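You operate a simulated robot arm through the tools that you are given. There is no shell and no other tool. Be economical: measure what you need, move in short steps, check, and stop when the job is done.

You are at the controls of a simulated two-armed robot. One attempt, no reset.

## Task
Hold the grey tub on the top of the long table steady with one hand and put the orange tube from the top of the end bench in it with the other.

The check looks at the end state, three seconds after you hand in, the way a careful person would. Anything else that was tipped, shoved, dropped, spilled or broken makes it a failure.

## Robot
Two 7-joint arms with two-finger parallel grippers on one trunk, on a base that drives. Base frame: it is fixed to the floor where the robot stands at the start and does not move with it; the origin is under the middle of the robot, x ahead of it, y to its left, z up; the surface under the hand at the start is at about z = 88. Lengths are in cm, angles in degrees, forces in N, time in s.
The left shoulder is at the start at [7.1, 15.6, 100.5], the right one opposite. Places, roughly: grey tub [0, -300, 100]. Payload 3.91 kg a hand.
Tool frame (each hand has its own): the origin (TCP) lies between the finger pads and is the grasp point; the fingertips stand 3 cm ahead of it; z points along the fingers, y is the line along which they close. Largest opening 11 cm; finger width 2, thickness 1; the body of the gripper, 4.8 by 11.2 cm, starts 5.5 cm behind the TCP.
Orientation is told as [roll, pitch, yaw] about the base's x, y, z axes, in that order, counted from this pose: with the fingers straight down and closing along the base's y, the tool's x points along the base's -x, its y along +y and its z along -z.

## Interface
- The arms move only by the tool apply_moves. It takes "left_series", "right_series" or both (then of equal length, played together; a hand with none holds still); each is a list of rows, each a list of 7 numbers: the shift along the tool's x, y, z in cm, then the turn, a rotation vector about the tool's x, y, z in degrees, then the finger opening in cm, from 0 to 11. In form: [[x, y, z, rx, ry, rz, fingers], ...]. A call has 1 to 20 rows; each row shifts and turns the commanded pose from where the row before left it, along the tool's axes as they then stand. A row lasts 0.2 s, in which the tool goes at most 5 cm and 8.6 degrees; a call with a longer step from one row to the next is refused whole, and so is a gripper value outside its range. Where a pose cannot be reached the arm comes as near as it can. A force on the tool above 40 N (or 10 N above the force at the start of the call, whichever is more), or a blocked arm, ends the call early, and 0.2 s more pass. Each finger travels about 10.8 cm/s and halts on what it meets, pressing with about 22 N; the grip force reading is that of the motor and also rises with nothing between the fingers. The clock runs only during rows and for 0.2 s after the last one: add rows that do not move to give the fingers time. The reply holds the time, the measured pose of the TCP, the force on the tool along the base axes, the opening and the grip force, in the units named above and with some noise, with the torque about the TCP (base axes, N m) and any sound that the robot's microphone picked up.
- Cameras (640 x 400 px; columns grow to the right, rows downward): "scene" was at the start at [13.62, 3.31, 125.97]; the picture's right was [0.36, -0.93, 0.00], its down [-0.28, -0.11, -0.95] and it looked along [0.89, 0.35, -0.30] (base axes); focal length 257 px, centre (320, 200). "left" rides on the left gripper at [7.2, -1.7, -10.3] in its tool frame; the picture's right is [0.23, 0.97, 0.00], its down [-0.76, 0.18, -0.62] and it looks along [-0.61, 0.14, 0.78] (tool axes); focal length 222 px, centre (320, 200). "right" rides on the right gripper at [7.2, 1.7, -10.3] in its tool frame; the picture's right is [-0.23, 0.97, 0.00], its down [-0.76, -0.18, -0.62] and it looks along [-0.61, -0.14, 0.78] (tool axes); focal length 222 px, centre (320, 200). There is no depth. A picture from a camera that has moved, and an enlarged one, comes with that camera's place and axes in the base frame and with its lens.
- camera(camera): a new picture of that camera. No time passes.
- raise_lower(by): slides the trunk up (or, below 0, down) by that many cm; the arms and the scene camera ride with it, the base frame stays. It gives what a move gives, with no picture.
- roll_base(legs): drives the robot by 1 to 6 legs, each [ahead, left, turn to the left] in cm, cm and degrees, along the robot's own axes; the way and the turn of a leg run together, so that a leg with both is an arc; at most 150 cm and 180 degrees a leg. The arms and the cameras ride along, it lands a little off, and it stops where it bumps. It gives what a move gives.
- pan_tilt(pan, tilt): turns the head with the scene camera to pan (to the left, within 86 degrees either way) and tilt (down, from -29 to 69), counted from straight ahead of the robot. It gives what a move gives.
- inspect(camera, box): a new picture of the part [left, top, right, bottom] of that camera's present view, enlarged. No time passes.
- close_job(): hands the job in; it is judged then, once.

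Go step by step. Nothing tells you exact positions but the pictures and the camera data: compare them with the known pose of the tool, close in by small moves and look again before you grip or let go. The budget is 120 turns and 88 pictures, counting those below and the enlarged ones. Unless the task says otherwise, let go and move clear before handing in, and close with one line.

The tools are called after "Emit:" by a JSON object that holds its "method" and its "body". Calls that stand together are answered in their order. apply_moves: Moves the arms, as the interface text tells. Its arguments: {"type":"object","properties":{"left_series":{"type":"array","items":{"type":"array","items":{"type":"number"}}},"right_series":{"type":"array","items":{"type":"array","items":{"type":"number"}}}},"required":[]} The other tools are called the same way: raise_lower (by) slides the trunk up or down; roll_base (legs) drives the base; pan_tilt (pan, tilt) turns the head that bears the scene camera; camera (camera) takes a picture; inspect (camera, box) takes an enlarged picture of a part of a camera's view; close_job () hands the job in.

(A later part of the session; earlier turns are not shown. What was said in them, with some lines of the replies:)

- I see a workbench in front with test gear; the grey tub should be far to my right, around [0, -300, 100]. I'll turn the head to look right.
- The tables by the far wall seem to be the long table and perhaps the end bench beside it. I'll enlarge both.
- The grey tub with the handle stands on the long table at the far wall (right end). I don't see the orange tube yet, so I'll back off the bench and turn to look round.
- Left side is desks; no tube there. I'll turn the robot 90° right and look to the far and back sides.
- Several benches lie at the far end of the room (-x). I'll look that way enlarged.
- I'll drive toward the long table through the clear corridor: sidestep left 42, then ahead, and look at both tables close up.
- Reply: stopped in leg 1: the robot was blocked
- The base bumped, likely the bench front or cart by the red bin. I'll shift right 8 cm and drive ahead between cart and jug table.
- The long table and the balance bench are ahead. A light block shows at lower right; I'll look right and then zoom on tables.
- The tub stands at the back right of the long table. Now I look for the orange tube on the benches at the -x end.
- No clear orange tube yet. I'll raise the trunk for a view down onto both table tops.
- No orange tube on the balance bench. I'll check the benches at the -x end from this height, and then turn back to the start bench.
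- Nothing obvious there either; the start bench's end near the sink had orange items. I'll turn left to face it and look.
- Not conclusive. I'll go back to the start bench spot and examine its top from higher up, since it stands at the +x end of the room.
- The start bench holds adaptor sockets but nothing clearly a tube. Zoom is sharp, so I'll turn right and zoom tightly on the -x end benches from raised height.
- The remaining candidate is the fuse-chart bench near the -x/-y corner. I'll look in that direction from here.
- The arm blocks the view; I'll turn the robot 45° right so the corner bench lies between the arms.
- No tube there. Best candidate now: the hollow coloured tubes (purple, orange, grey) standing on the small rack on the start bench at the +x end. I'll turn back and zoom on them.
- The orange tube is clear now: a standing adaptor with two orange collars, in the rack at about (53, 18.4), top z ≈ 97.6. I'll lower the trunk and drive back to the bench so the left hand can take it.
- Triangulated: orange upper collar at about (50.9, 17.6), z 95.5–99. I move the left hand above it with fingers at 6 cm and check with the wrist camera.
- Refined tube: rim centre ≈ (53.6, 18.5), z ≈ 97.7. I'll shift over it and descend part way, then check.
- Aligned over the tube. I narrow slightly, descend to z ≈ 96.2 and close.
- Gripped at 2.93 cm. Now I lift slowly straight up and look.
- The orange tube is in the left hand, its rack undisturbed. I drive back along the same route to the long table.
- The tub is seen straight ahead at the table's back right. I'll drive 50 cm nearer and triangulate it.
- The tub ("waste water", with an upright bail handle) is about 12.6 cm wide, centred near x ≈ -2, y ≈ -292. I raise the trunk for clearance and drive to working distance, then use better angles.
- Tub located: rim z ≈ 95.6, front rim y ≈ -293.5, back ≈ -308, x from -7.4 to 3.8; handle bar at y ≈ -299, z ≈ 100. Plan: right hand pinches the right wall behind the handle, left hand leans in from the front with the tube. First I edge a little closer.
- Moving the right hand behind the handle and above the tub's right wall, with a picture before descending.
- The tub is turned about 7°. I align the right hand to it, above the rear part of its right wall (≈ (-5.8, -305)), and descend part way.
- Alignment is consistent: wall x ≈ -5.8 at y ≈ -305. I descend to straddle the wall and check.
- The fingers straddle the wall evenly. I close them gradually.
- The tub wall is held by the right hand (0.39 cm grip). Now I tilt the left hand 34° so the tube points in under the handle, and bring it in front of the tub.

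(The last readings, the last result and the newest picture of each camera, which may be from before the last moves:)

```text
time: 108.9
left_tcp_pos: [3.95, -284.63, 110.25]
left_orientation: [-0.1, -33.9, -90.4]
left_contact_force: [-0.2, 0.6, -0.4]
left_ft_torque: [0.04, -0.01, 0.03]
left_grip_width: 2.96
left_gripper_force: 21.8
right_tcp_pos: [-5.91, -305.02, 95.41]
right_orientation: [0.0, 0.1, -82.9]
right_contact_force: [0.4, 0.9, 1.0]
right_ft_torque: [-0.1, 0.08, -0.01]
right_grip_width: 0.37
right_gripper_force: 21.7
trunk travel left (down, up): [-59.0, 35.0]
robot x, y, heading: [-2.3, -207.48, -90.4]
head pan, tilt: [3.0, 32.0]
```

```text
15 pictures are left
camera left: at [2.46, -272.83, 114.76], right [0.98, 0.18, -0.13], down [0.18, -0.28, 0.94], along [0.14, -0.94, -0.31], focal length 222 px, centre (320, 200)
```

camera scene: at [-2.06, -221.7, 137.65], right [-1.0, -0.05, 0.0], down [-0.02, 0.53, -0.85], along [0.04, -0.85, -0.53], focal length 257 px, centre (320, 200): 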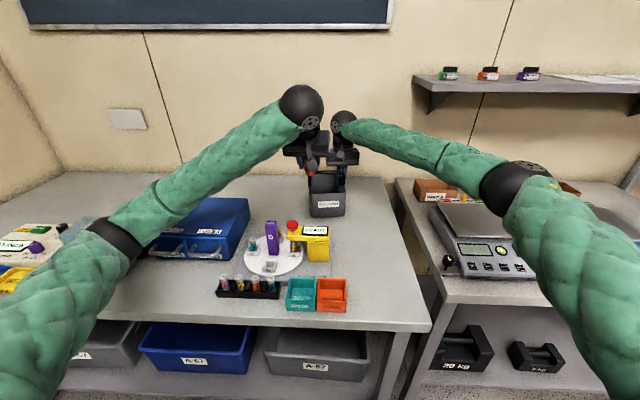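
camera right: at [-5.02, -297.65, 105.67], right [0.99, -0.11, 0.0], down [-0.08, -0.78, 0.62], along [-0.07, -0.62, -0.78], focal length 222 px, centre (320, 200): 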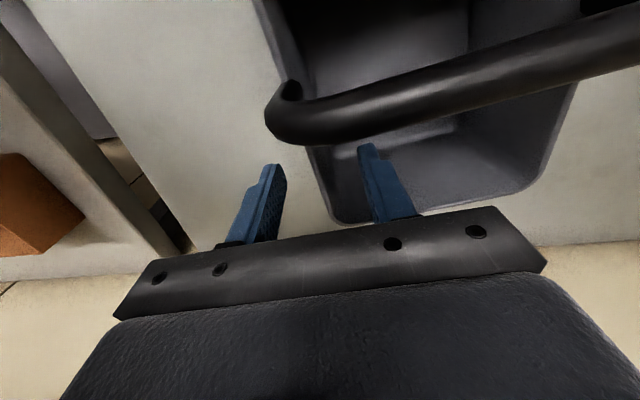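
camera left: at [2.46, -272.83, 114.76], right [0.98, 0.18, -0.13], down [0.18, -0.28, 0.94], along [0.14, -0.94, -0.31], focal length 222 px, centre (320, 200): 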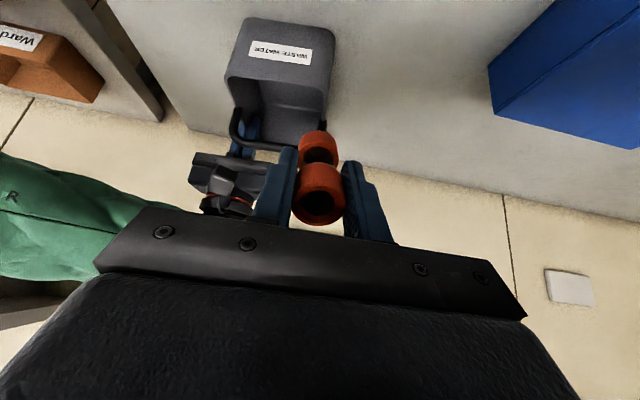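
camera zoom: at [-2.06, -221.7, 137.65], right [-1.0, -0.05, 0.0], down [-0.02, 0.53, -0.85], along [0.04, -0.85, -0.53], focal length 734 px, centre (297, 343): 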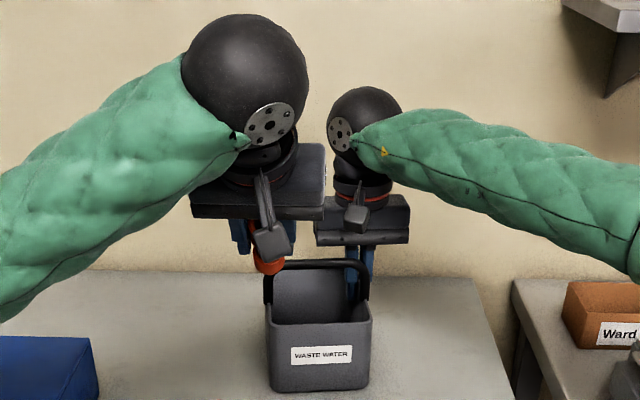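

Clear so far. Two more rows to bring the tube just before the opening, in line with the middle.

Emit:
{"method": "apply_moves", "body": {"left_series": [[-0.85, -2.37, 3.13, 0, 0, 0, 1], [-0.85, -2.37, 3.13, 0, 0, 0, 1], [0, 0, 0, 0, 0, 0, 1]]}}

Emit:
{"method": "camera", "body": {"camera": "left"}}

Emit:
{"method": "inspect", "body": {"camera": "scene", "box": [280, 120, 376, 220]}}

```text
time: 109.7
left_tcp_pos: [-0.26, -289.02, 106.52]
left_orientation: [0.0, -34.2, -90.3]
left_contact_force: [0.3, 0.3, 0.3]
left_ft_torque: [0.0, -0.01, 0.02]
left_grip_width: 2.93
left_gripper_force: 21.9
right_tcp_pos: [-5.57, -304.54, 95.77]
right_orientation: [0.0, -0.2, -82.9]
right_contact_force: [0.0, 0.4, -2.0]
right_ft_torque: [-0.08, 0.09, -0.05]
right_grip_width: 0.38
right_gripper_force: 22.0
trunk travel left (down, up): [-59.0, 35.0]
robot x, y, heading: [-2.31, -207.86, -90.5]
head pan, tilt: [3.0, 32.0]
```

```text
14 pictures are left
camera left: at [-1.82, -277.23, 111.03], right [0.97, 0.18, -0.13], down [0.18, -0.28, 0.94], along [0.14, -0.94, -0.31], focal length 222 px, centre (320, 200)
```

left: 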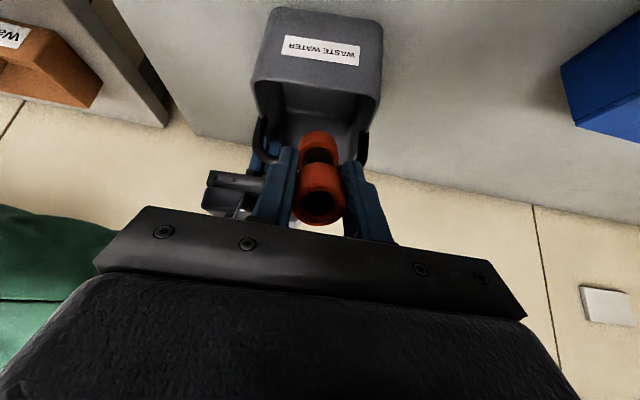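

```text
4.00 times, centred on (328, 170) of scene
camera zoom: at [-2.0, -221.13, 137.73], right [-1.0, -0.05, 0.0], down [-0.03, 0.53, -0.85], along [0.04, -0.85, -0.53], focal length 1028 px, centre (288, 320)
```

zoom: 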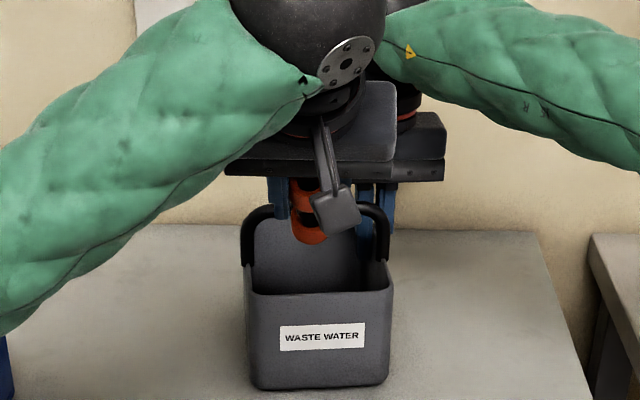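

The right hand and the camera have shifted about half a centimetre, so something may be touching. I check the full view before going on.

Emit:
{"method": "camera", "body": {"camera": "scene"}}

```text
12 pictures are left
camera scene: at [-2.0, -221.13, 137.73], right [-1.0, -0.05, 0.0], down [-0.03, 0.53, -0.85], along [0.04, -0.85, -0.53], focal length 257 px, centre (320, 200)
```

scene: 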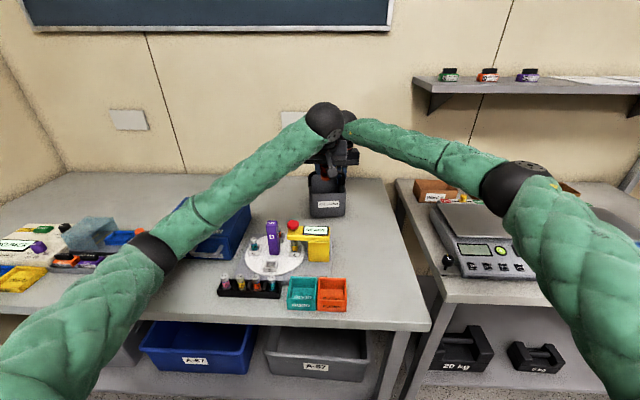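

The left forearm passes over the blue box; I zoom there to see whether it touches.

Emit:
{"method": "inspect", "body": {"camera": "scene", "box": [110, 160, 270, 290]}}

```text
3.08 times, centred on (190, 225) of scene
camera zoom: at [-2.0, -221.13, 137.73], right [-1.0, -0.05, 0.0], down [-0.03, 0.53, -0.85], along [0.04, -0.85, -0.53], focal length 790 px, centre (720, 123)
```

zoom: 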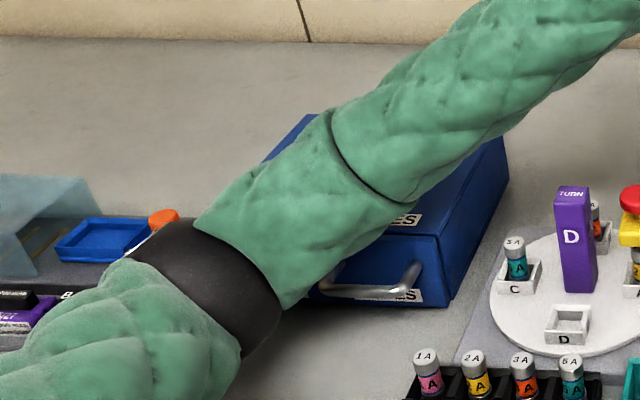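

The left forearm seems to be bearing on the blue box. I back the left hand out along its path at once and check.

Emit:
{"method": "apply_moves", "body": {"left_series": [[0.85, 2.37, -3.13, 0, 0, 0, 1], [0.85, 2.37, -3.13, 0, 0, 0, 1], [0.76, 2.49, -3.36, 0, 0, 0, 1], [0.76, 2.49, -3.36, 0, 0, 0, 1], [0.76, 2.49, -3.36, 0, 0, 0, 1], [0.76, 2.49, -3.36, 0, 0, 0, 1], [0.76, 2.49, -3.36, 0, 0, 0, 1], [0.76, 2.49, -3.36, 0, 0, 0, 1], [0, 0, 0, 0, 8.5, 0, 1], [0, 0, 0, 0, 8.5, 0, 1], [0, 0, 0, 0, 8.5, 0, 1], [0, 0, 0, 0, 8.5, 0, 1]]}}

Emit:
{"method": "camera", "body": {"camera": "scene"}}

```text
time: 112.3
left_tcp_pos: [19.27, -269.38, 124.83]
left_orientation: [0.0, 0.3, -90.4]
left_contact_force: [-0.2, 0.7, -0.6]
left_ft_torque: [0.03, -0.03, 0.02]
left_grip_width: 2.9
left_gripper_force: 22.1
right_tcp_pos: [-5.96, -305.0, 95.44]
right_orientation: [0.2, 0.2, -82.9]
right_contact_force: [-0.9, 0.7, -1.1]
right_ft_torque: [-0.17, 0.03, -0.02]
right_grip_width: 0.37
right_gripper_force: 22.0
trunk travel left (down, up): [-59.0, 35.0]
robot x, y, heading: [-2.23, -207.6, -90.6]
head pan, tilt: [3.0, 32.0]
```

```text
10 pictures are left
camera scene: at [-2.11, -221.72, 137.65], right [-1.0, -0.05, 0.0], down [-0.02, 0.53, -0.85], along [0.04, -0.85, -0.53], focal length 257 px, centre (320, 200)
```

scene: 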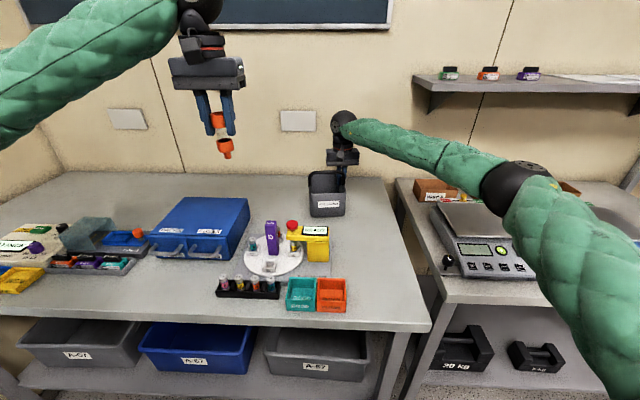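

Everything sprang back; the blue box is where it was. The elbow needs more height, so I release the right hand, lift it, raise the trunk by 30 and redo this with higher elbows.

Emit:
{"method": "apply_moves", "body": {"right_series": [[0, 0, 0, 0, 0, 0, 1.5], [0, 0, 0, 0, 0, 0, 3], [0, 0, 0, 0, 0, 0, 5], [0, 0, 0, 0, 0, 0, 5], [0, 0, -3, 0, 0, 0, 5], [0, 0, -3.5, 0, 0, 0, 5], [0, 0, -4, 0, 0, 0, 5], [0, 0, -4, 0, 0, 0, 5]]}}

Emit:
{"method": "raise_lower", "body": {"by": 30}}

```text
time: 114.1
left_tcp_pos: [19.27, -269.37, 124.87]
left_orientation: [0.1, 0.1, -90.4]
left_contact_force: [-0.1, 0.1, -0.1]
left_ft_torque: [-0.01, 0.01, -0.03]
left_grip_width: 2.9
left_gripper_force: 22.5
right_tcp_pos: [-5.95, -305.06, 109.83]
right_orientation: [0.0, 0.0, -83.0]
right_contact_force: [-0.1, 0.8, 0.5]
right_ft_torque: [0.01, -0.03, 0.0]
right_grip_width: 5.02
right_gripper_force: 0.0
trunk travel left (down, up): [-59.0, 35.0]
robot x, y, heading: [-2.0, -208.09, -90.5]
head pan, tilt: [3.0, 32.0]
```

```text
time: 117.1
left_tcp_pos: [19.24, -269.48, 154.95]
left_orientation: [0.1, 0.1, -90.4]
left_contact_force: [0.1, 0.7, -1.1]
left_ft_torque: [-0.02, 0.05, 0.0]
left_grip_width: 2.93
left_gripper_force: 21.9
right_tcp_pos: [-5.94, -305.04, 139.83]
right_orientation: [0.0, 0.1, -82.8]
right_contact_force: [-0.6, -0.1, 0.3]
right_ft_torque: [0.02, 0.02, 0.02]
right_grip_width: 5.0
right_gripper_force: 0.0
trunk travel left (down, up): [-89.0, 5.0]
robot x, y, heading: [-2.23, -207.95, -90.4]
head pan, tilt: [3.0, 32.0]
```

Lowering the right hand straight back down to above the wall.

Emit:
{"method": "apply_moves", "body": {"right_series": [[0, 0, 4.3, 0, 0, 0, 5], [0, 0, 4.3, 0, 0, 0, 5], [0, 0, 4.3, 0, 0, 0, 5], [0, 0, 4.3, 0, 0, 0, 5], [0, 0, 4.3, 0, 0, 0, 5], [0, 0, 4.3, 0, 0, 0, 5], [0, 0, 4.2, 0, 0, 0, 5], [0, 0, 0, 0, 0, 0, 5]]}}

Emit:
{"method": "camera", "body": {"camera": "scene"}}

```text
time: 118.9
left_tcp_pos: [19.25, -269.44, 154.96]
left_orientation: [0.1, 0.1, -90.4]
left_contact_force: [-0.4, -0.7, 0.0]
left_ft_torque: [-0.01, -0.01, -0.03]
left_grip_width: 2.93
left_gripper_force: 21.5
right_tcp_pos: [-5.99, -305.25, 109.36]
right_orientation: [0.0, 0.1, -83.0]
right_contact_force: [-0.1, 0.9, -0.6]
right_ft_torque: [-0.01, -0.01, 0.02]
right_grip_width: 5.03
right_gripper_force: 0.0
trunk travel left (down, up): [-89.0, 5.0]
robot x, y, heading: [-1.92, -207.44, -90.0]
head pan, tilt: [3.0, 32.0]
```

```text
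9 pictures are left
camera scene: at [-2.13, -221.68, 167.66], right [-1.0, -0.05, 0.0], down [-0.02, 0.53, -0.85], along [0.04, -0.85, -0.53], focal length 257 px, centre (320, 200)
```

scene: 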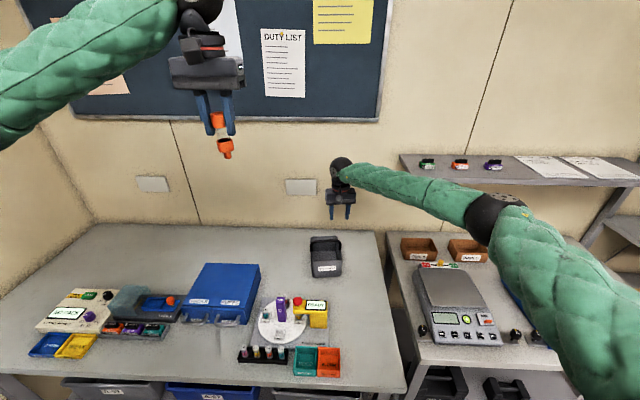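

Pose is good. Descend, straddle and close on the wall again.

Emit:
{"method": "apply_moves", "body": {"right_series": [[0.1, 0, 4, 0, 0, 0, 5], [0.1, 0, 4, 0, 0, 0, 5], [0, 0, 3.2, 0, 0, 0, 5], [0, 0, 2.8, 0, 0, 0, 5], [0, 0, 0, 0, 0, 0, 5]]}}

Emit:
{"method": "camera", "body": {"camera": "right"}}

```text
time: 120.1
left_tcp_pos: [19.21, -269.44, 154.93]
left_orientation: [0.0, 0.1, -90.4]
left_contact_force: [-0.4, -0.4, -0.4]
left_ft_torque: [-0.02, 0.03, -0.05]
left_grip_width: 2.9
left_gripper_force: 22.1
right_tcp_pos: [-6.32, -305.16, 95.59]
right_orientation: [0.3, 0.0, -82.9]
right_contact_force: [-0.4, 1.1, 0.7]
right_ft_torque: [-0.01, 0.0, -0.03]
right_grip_width: 5.02
right_gripper_force: 0.0
trunk travel left (down, up): [-89.0, 5.0]
robot x, y, heading: [-2.24, -207.63, -90.4]
head pan, tilt: [3.0, 32.0]
```

```text
8 pictures are left
camera right: at [-5.37, -297.79, 105.92], right [0.99, -0.11, 0.0], down [-0.08, -0.78, 0.62], along [-0.07, -0.62, -0.78], focal length 222 px, centre (320, 200)
```

right: 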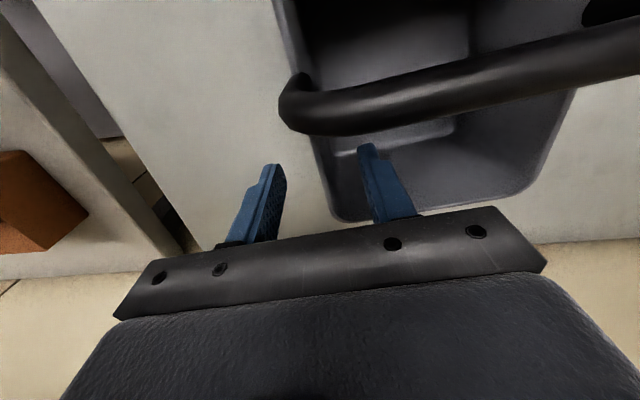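

The right hand sits 0.4 cm off in x; I check the whole view for contact at the right elbow.

Emit:
{"method": "camera", "body": {"camera": "scene"}}

```text
7 pictures are left
camera scene: at [-2.12, -221.69, 167.66], right [-1.0, -0.05, 0.0], down [-0.02, 0.53, -0.85], along [0.04, -0.85, -0.53], focal length 257 px, centre (320, 200)
```

scene: 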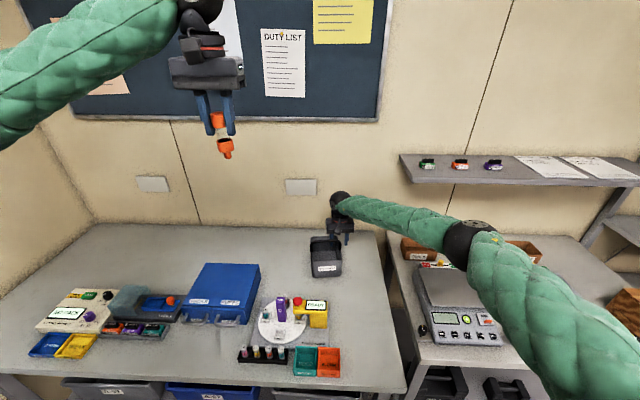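

No contact: camera pose unchanged and the elbow is well above the scales. I correct x by 0.35 and close.

Emit:
{"method": "apply_moves", "body": {"right_series": [[0, 0.35, 0.2, 0, 0, 0, 5], [0, 0, 0, 0, 0, 0, 3.5], [0, 0, 0, 0, 0, 0, 2], [0, 0, 0, 0, 0, 0, 1], [0, 0, 0, 0, 0, 0, 0.4], [0, 0, 0, 0, 0, 0, 0], [0, 0, 0, 0, 0, 0, 0]]}}

```text
time: 121.7
left_tcp_pos: [19.12, -269.41, 154.93]
left_orientation: [0.0, 0.1, -90.4]
left_contact_force: [0.2, 0.0, -0.1]
left_ft_torque: [-0.04, 0.0, 0.03]
left_grip_width: 2.91
left_gripper_force: 21.9
right_tcp_pos: [-5.71, -304.92, 95.34]
right_orientation: [-0.1, 0.2, -82.9]
right_contact_force: [-0.5, 0.8, 0.2]
right_ft_torque: [0.0, 0.11, 0.02]
right_grip_width: 0.37
right_gripper_force: 22.0
trunk travel left (down, up): [-89.0, 5.0]
robot x, y, heading: [-2.34, -207.51, -90.0]
head pan, tilt: [3.0, 32.0]
```

The wall is held again. Now I tilt the left hand and bring it most of the way to the front of the tub.

Emit:
{"method": "apply_moves", "body": {"left_series": [[0, 0, 0, 0, -8.5, 0, 1], [0, 0, 0, 0, -8.5, 0, 1], [0, 0, 0, 0, -8.5, 0, 1], [0, 0, 0, 0, -8.5, 0, 1], [0.82, -1.54, 3.98, 0, 0, 0, 1], [0.82, -1.54, 3.98, 0, 0, 0, 1], [0.82, -1.54, 3.98, 0, 0, 0, 1], [0.82, -1.54, 3.98, 0, 0, 0, 1], [0.82, -1.54, 3.98, 0, 0, 0, 1], [0.82, -1.54, 3.98, 0, 0, 0, 1], [0.82, -1.54, 3.98, 0, 0, 0, 1], [0.82, -1.54, 3.98, 0, 0, 0, 1], [0.82, -1.54, 3.98, 0, 0, 0, 1], [0.82, -1.54, 3.98, 0, 0, 0, 1], [0.82, -1.54, 3.98, 0, 0, 0, 1], [0.82, -1.54, 3.98, 0, 0, 0, 1], [0, 0, 0, 0, 0, 0, 1]]}}

Emit:
{"method": "camera", "body": {"camera": "scene"}}

```text
time: 125.3
left_tcp_pos: [0.69, -288.12, 109.64]
left_orientation: [0.0, -33.8, -90.3]
left_contact_force: [-0.1, 0.3, 0.0]
left_ft_torque: [0.0, -0.02, -0.01]
left_grip_width: 2.94
left_gripper_force: 21.9
right_tcp_pos: [-5.87, -304.87, 95.32]
right_orientation: [0.1, 0.1, -82.9]
right_contact_force: [-0.3, -0.6, 0.2]
right_ft_torque: [0.04, 0.03, 0.04]
right_grip_width: 0.39
right_gripper_force: 21.8
trunk travel left (down, up): [-89.0, 5.0]
robot x, y, heading: [-2.32, -207.62, -90.4]
head pan, tilt: [3.0, 32.0]
```

```text
6 pictures are left
camera scene: at [-2.04, -221.73, 167.65], right [-1.0, -0.05, 0.0], down [-0.02, 0.53, -0.85], along [0.04, -0.85, -0.53], focal length 257 px, centre (320, 200)
```

scene: 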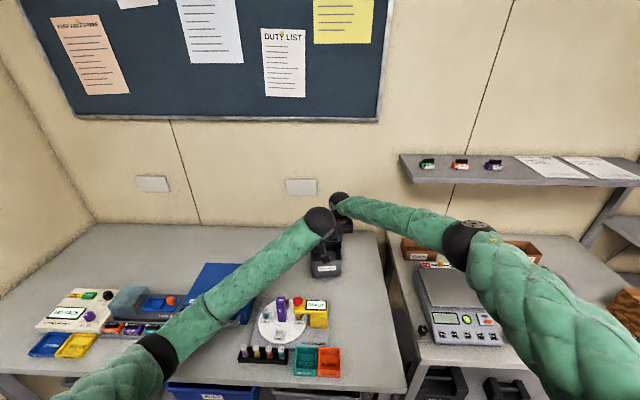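

No contact this time. I close in to just above the front rim and check with the left wrist camera.

Emit:
{"method": "apply_moves", "body": {"left_series": [[0.72, -0.75, 3.2, 0, 0, 0, 1], [0.72, -0.75, 3.2, 0, 0, 0, 1], [0, 0, 0, 0, 0, 0, 1]]}}

Emit:
{"method": "camera", "body": {"camera": "left"}}

```text
time: 126.1
left_tcp_pos: [-0.99, -290.33, 103.73]
left_orientation: [0.0, -33.9, -90.4]
left_contact_force: [-0.1, -0.7, 0.1]
left_ft_torque: [-0.02, -0.02, -0.01]
left_grip_width: 2.91
left_gripper_force: 22.0
right_tcp_pos: [-5.85, -305.0, 95.34]
right_orientation: [0.1, 0.1, -83.0]
right_contact_force: [0.9, -0.6, 0.7]
right_ft_torque: [-0.02, 0.08, 0.03]
right_grip_width: 0.39
right_gripper_force: 21.9
trunk travel left (down, up): [-89.0, 5.0]
robot x, y, heading: [-2.22, -207.48, -90.1]
head pan, tilt: [3.0, 32.0]
```

```text
5 pictures are left
camera left: at [-2.44, -278.56, 108.29], right [0.98, 0.18, -0.13], down [0.18, -0.29, 0.94], along [0.14, -0.94, -0.31], focal length 222 px, centre (320, 200)
```

left: 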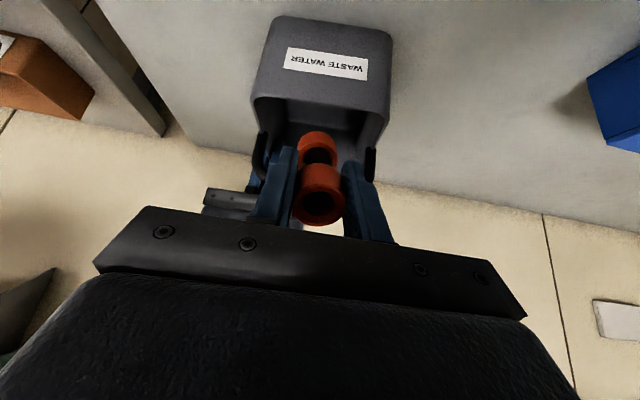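

The tip sits above the opening, centred between the walls. I slide it in along the tool axis in small steps.

Emit:
{"method": "apply_moves", "body": {"left_series": [[0, 0, 2, 0, 0, 0, 1], [0, 0, 2, 0, 0, 0, 1], [0, 0, 1.5, 0, 0, 0, 1], [0, 0, 0, 0, 0, 0, 1]]}}

Emit:
{"method": "inspect", "body": {"camera": "left", "box": [220, 20, 444, 260]}}

```text
time: 127.1
left_tcp_pos: [-1.0, -293.37, 99.15]
left_orientation: [0.1, -33.9, -90.4]
left_contact_force: [-0.5, 0.9, 0.5]
left_ft_torque: [0.01, 0.02, 0.0]
left_grip_width: 2.93
left_gripper_force: 21.6
right_tcp_pos: [-5.9, -305.03, 95.43]
right_orientation: [0.0, 0.1, -82.9]
right_contact_force: [-0.1, 0.1, 0.2]
right_ft_torque: [-0.01, 0.07, -0.05]
right_grip_width: 0.41
right_gripper_force: 22.4
trunk travel left (down, up): [-89.0, 5.0]
robot x, y, heading: [-2.17, -207.55, -90.2]
head pan, tilt: [3.0, 32.0]
```

```text
1.67 times, centred on (332, 140) of left
camera zoom: at [-2.46, -281.61, 103.74], right [0.98, 0.18, -0.13], down [0.18, -0.29, 0.94], along [0.13, -0.94, -0.31], focal length 370 px, centre (300, 300)
```

zoom: 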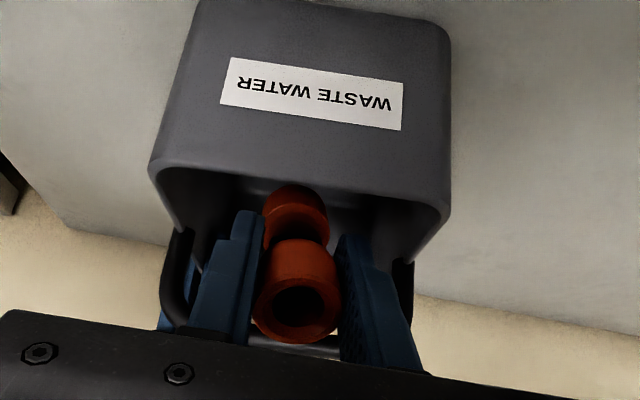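

Going in cleanly. A further 4.5 cm, then a gentle release.

Emit:
{"method": "apply_moves", "body": {"left_series": [[0, 0, 1.5, 0, 0, 0, 1], [0, 0, 1.5, 0, 0, 0, 1], [0, 0, 1.5, 0, 0, 0, 1], [0, 0, 0, 0, 0, 0, 1]]}}

```text
time: 128.1
left_tcp_pos: [-1.08, -295.93, 95.6]
left_orientation: [0.0, -33.8, -90.4]
left_contact_force: [-0.2, 0.4, -0.8]
left_ft_torque: [0.0, 0.01, 0.01]
left_grip_width: 2.92
left_gripper_force: 21.7
right_tcp_pos: [-5.77, -304.99, 95.35]
right_orientation: [0.0, 0.1, -82.9]
right_contact_force: [0.4, 0.7, -0.6]
right_ft_torque: [0.02, 0.06, 0.0]
right_grip_width: 0.36
right_gripper_force: 21.7
trunk travel left (down, up): [-89.0, 5.0]
robot x, y, heading: [-2.16, -207.38, -90.6]
head pan, tilt: [3.0, 32.0]
```

Emit:
{"method": "apply_moves", "body": {"left_series": [[0.6, 0, 1.0, 0, 0, 0, 1], [0, 0, 0, 0, 0, 0, 1], [0, 0, 0, 0, 0, 0, 3.2], [0, 0, 0, 0, 0, 0, 4], [0, 0, 0, 0, 0, 0, 4.8], [0, 0, 0, 0, 0, 0, 4.8], [0, 0, 0, 0, 0, 0, 4.8]]}}

Emit:
{"method": "inspect", "body": {"camera": "left", "box": [220, 20, 444, 260]}}

```text
time: 129.7
left_tcp_pos: [-0.89, -295.93, 94.44]
left_orientation: [0.0, -33.9, -90.4]
left_contact_force: [0.6, -0.6, -0.5]
left_ft_torque: [-0.04, 0.01, 0.0]
left_grip_width: 4.79
left_gripper_force: 0.1
right_tcp_pos: [-5.75, -305.04, 95.34]
right_orientation: [0.0, 0.0, -82.9]
right_contact_force: [0.8, -0.1, 0.6]
right_ft_torque: [-0.06, 0.06, -0.02]
right_grip_width: 0.39
right_gripper_force: 21.8
trunk travel left (down, up): [-89.0, 5.0]
robot x, y, heading: [-2.51, -207.5, -90.6]
head pan, tilt: [3.0, 32.0]
```

```text
1.67 times, centred on (332, 140) of left
camera zoom: at [-2.37, -284.15, 98.92], right [0.98, 0.18, -0.13], down [0.18, -0.29, 0.94], along [0.14, -0.94, -0.31], focal length 370 px, centre (300, 300)
```

zoom: 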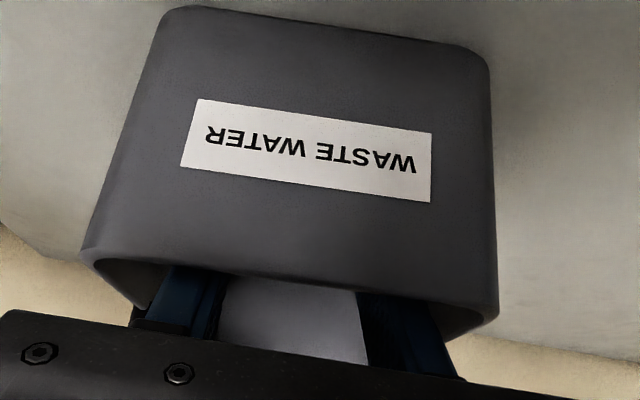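

The tube has dropped from the fingers into the tub. I withdraw the left hand along its axis and out along its entry path.

Emit:
{"method": "apply_moves", "body": {"left_series": [[-0.6, 0, -1.0, 0, 0, 0, 4.8], [0, 0, -2, 0, 0, 0, 4.8], [0, 0, -3.5, 0, 0, 0, 4.8], [0, 0, -4.5, 0, 0, 0, 4.8], [-0.8, 0.75, -3.4, 0, 0, 0, 4.8], [-0.8, 0.75, -3.4, 0, 0, 0, 4.8], [-0.82, 1.54, -3.98, 0, 0, 0, 4.8], [-0.82, 1.54, -3.98, 0, 0, 0, 4.8], [-0.82, 1.54, -3.98, 0, 0, 0, 4.8], [-0.82, 1.54, -3.98, 0, 0, 0, 4.8], [-0.82, 1.54, -3.98, 0, 0, 0, 4.8], [-0.82, 1.54, -3.98, 0, 0, 0, 4.8], [-0.82, 1.54, -3.98, 0, 0, 0, 4.8], [-0.82, 1.54, -3.98, 0, 0, 0, 4.8], [-0.82, 1.54, -3.98, 0, 0, 0, 4.8]]}}

Emit:
{"method": "inspect", "body": {"camera": "scene", "box": [278, 180, 374, 300]}}

```text
time: 132.9
left_tcp_pos: [14.67, -273.81, 144.1]
left_orientation: [0.0, -33.9, -90.6]
left_contact_force: [-0.3, 0.7, -0.4]
left_ft_torque: [-0.03, 0.01, 0.01]
left_grip_width: 4.8
left_gripper_force: 0.1
right_tcp_pos: [-5.9, -304.85, 95.39]
right_orientation: [0.0, 0.0, -82.9]
right_contact_force: [-0.4, 0.6, -0.6]
right_ft_torque: [-0.12, 0.1, -0.01]
right_grip_width: 0.37
right_gripper_force: 22.5
trunk travel left (down, up): [-89.0, 5.0]
robot x, y, heading: [-2.68, -207.38, -90.5]
head pan, tilt: [3.0, 32.0]
```

```text
3.33 times, centred on (326, 240) of scene
camera zoom: at [-2.11, -221.62, 167.64], right [-1.0, -0.05, 0.0], down [-0.02, 0.53, -0.85], along [0.04, -0.85, -0.53], focal length 856 px, centre (300, 67)
```

zoom: 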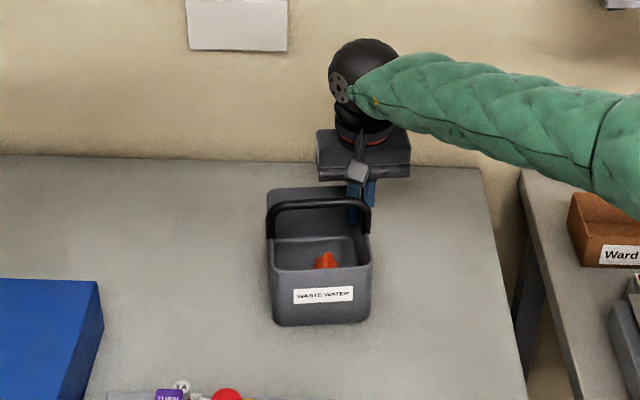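

The orange tube lies in the tub, which is still upright. I release the right hand and lift it clear.

Emit:
{"method": "apply_moves", "body": {"right_series": [[0, 0, 0, 0, 0, 0, 1.2], [0, 0, 0, 0, 0, 0, 2.4], [0, 0, 0, 0, 0, 0, 3.4], [0, 0, 0, 0, 0, 0, 3.4], [0, 0, -2, 0, 0, 0, 3.4], [0, 0, -3, 0, 0, 0, 3.4], [0, 0, -4, 0, 0, 0, 3.4], [0, 0, -4.5, 0, 0, 0, 3.4], [0, 0, -4.5, 0, 0, 0, 3.4], [0, 0, -4.5, 0, 0, 0, 3.4], [0, 0, -4.5, 0, 0, 0, 3.4]]}}

Emit:
{"method": "camera", "body": {"camera": "scene"}}

```text
time: 135.3
left_tcp_pos: [14.77, -273.82, 144.06]
left_orientation: [0.0, -33.9, -90.4]
left_contact_force: [-0.8, 0.1, 0.1]
left_ft_torque: [-0.01, 0.03, -0.02]
left_grip_width: 4.8
left_gripper_force: 0.1
right_tcp_pos: [-5.43, -305.05, 122.25]
right_orientation: [0.0, 0.1, -83.1]
right_contact_force: [-1.1, 0.6, 0.1]
right_ft_torque: [0.0, -0.02, -0.03]
right_grip_width: 3.42
right_gripper_force: 0.2
trunk travel left (down, up): [-89.0, 5.0]
robot x, y, heading: [-2.51, -207.36, -90.3]
head pan, tilt: [3.0, 32.0]
```

```text
1 pictures are left
camera scene: at [-2.06, -221.61, 167.65], right [-1.0, -0.05, 0.0], down [-0.02, 0.53, -0.85], along [0.04, -0.85, -0.53], focal length 257 px, centre (320, 200)
```

scene: 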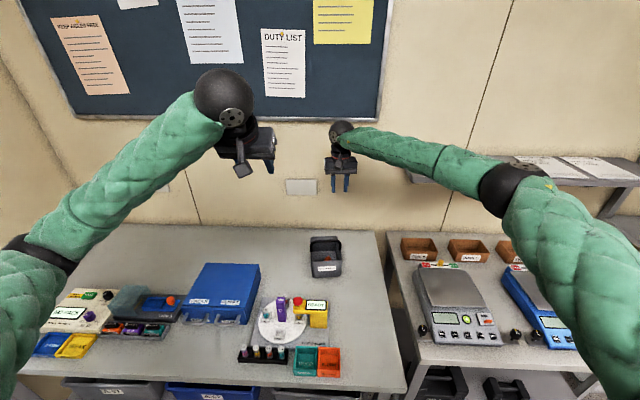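

The tub stands upright with the orange tube in it, both hands are clear, and the rest of the table looks as it did before. I'm handing in.

Emit:
{"method": "close_job", "body": {}}

```text
The job is handed in.
```

The orange tube is in the grey tub on the long table. I held the tub with the right hand while the left put the tube in, then let go and moved both hands clear. The tub shifted a few millimetres when gripped, and the base bumped lightly near the start bench. On a first try the left forearm seemed to press on the blue box, but it looked unmoved afterwards.
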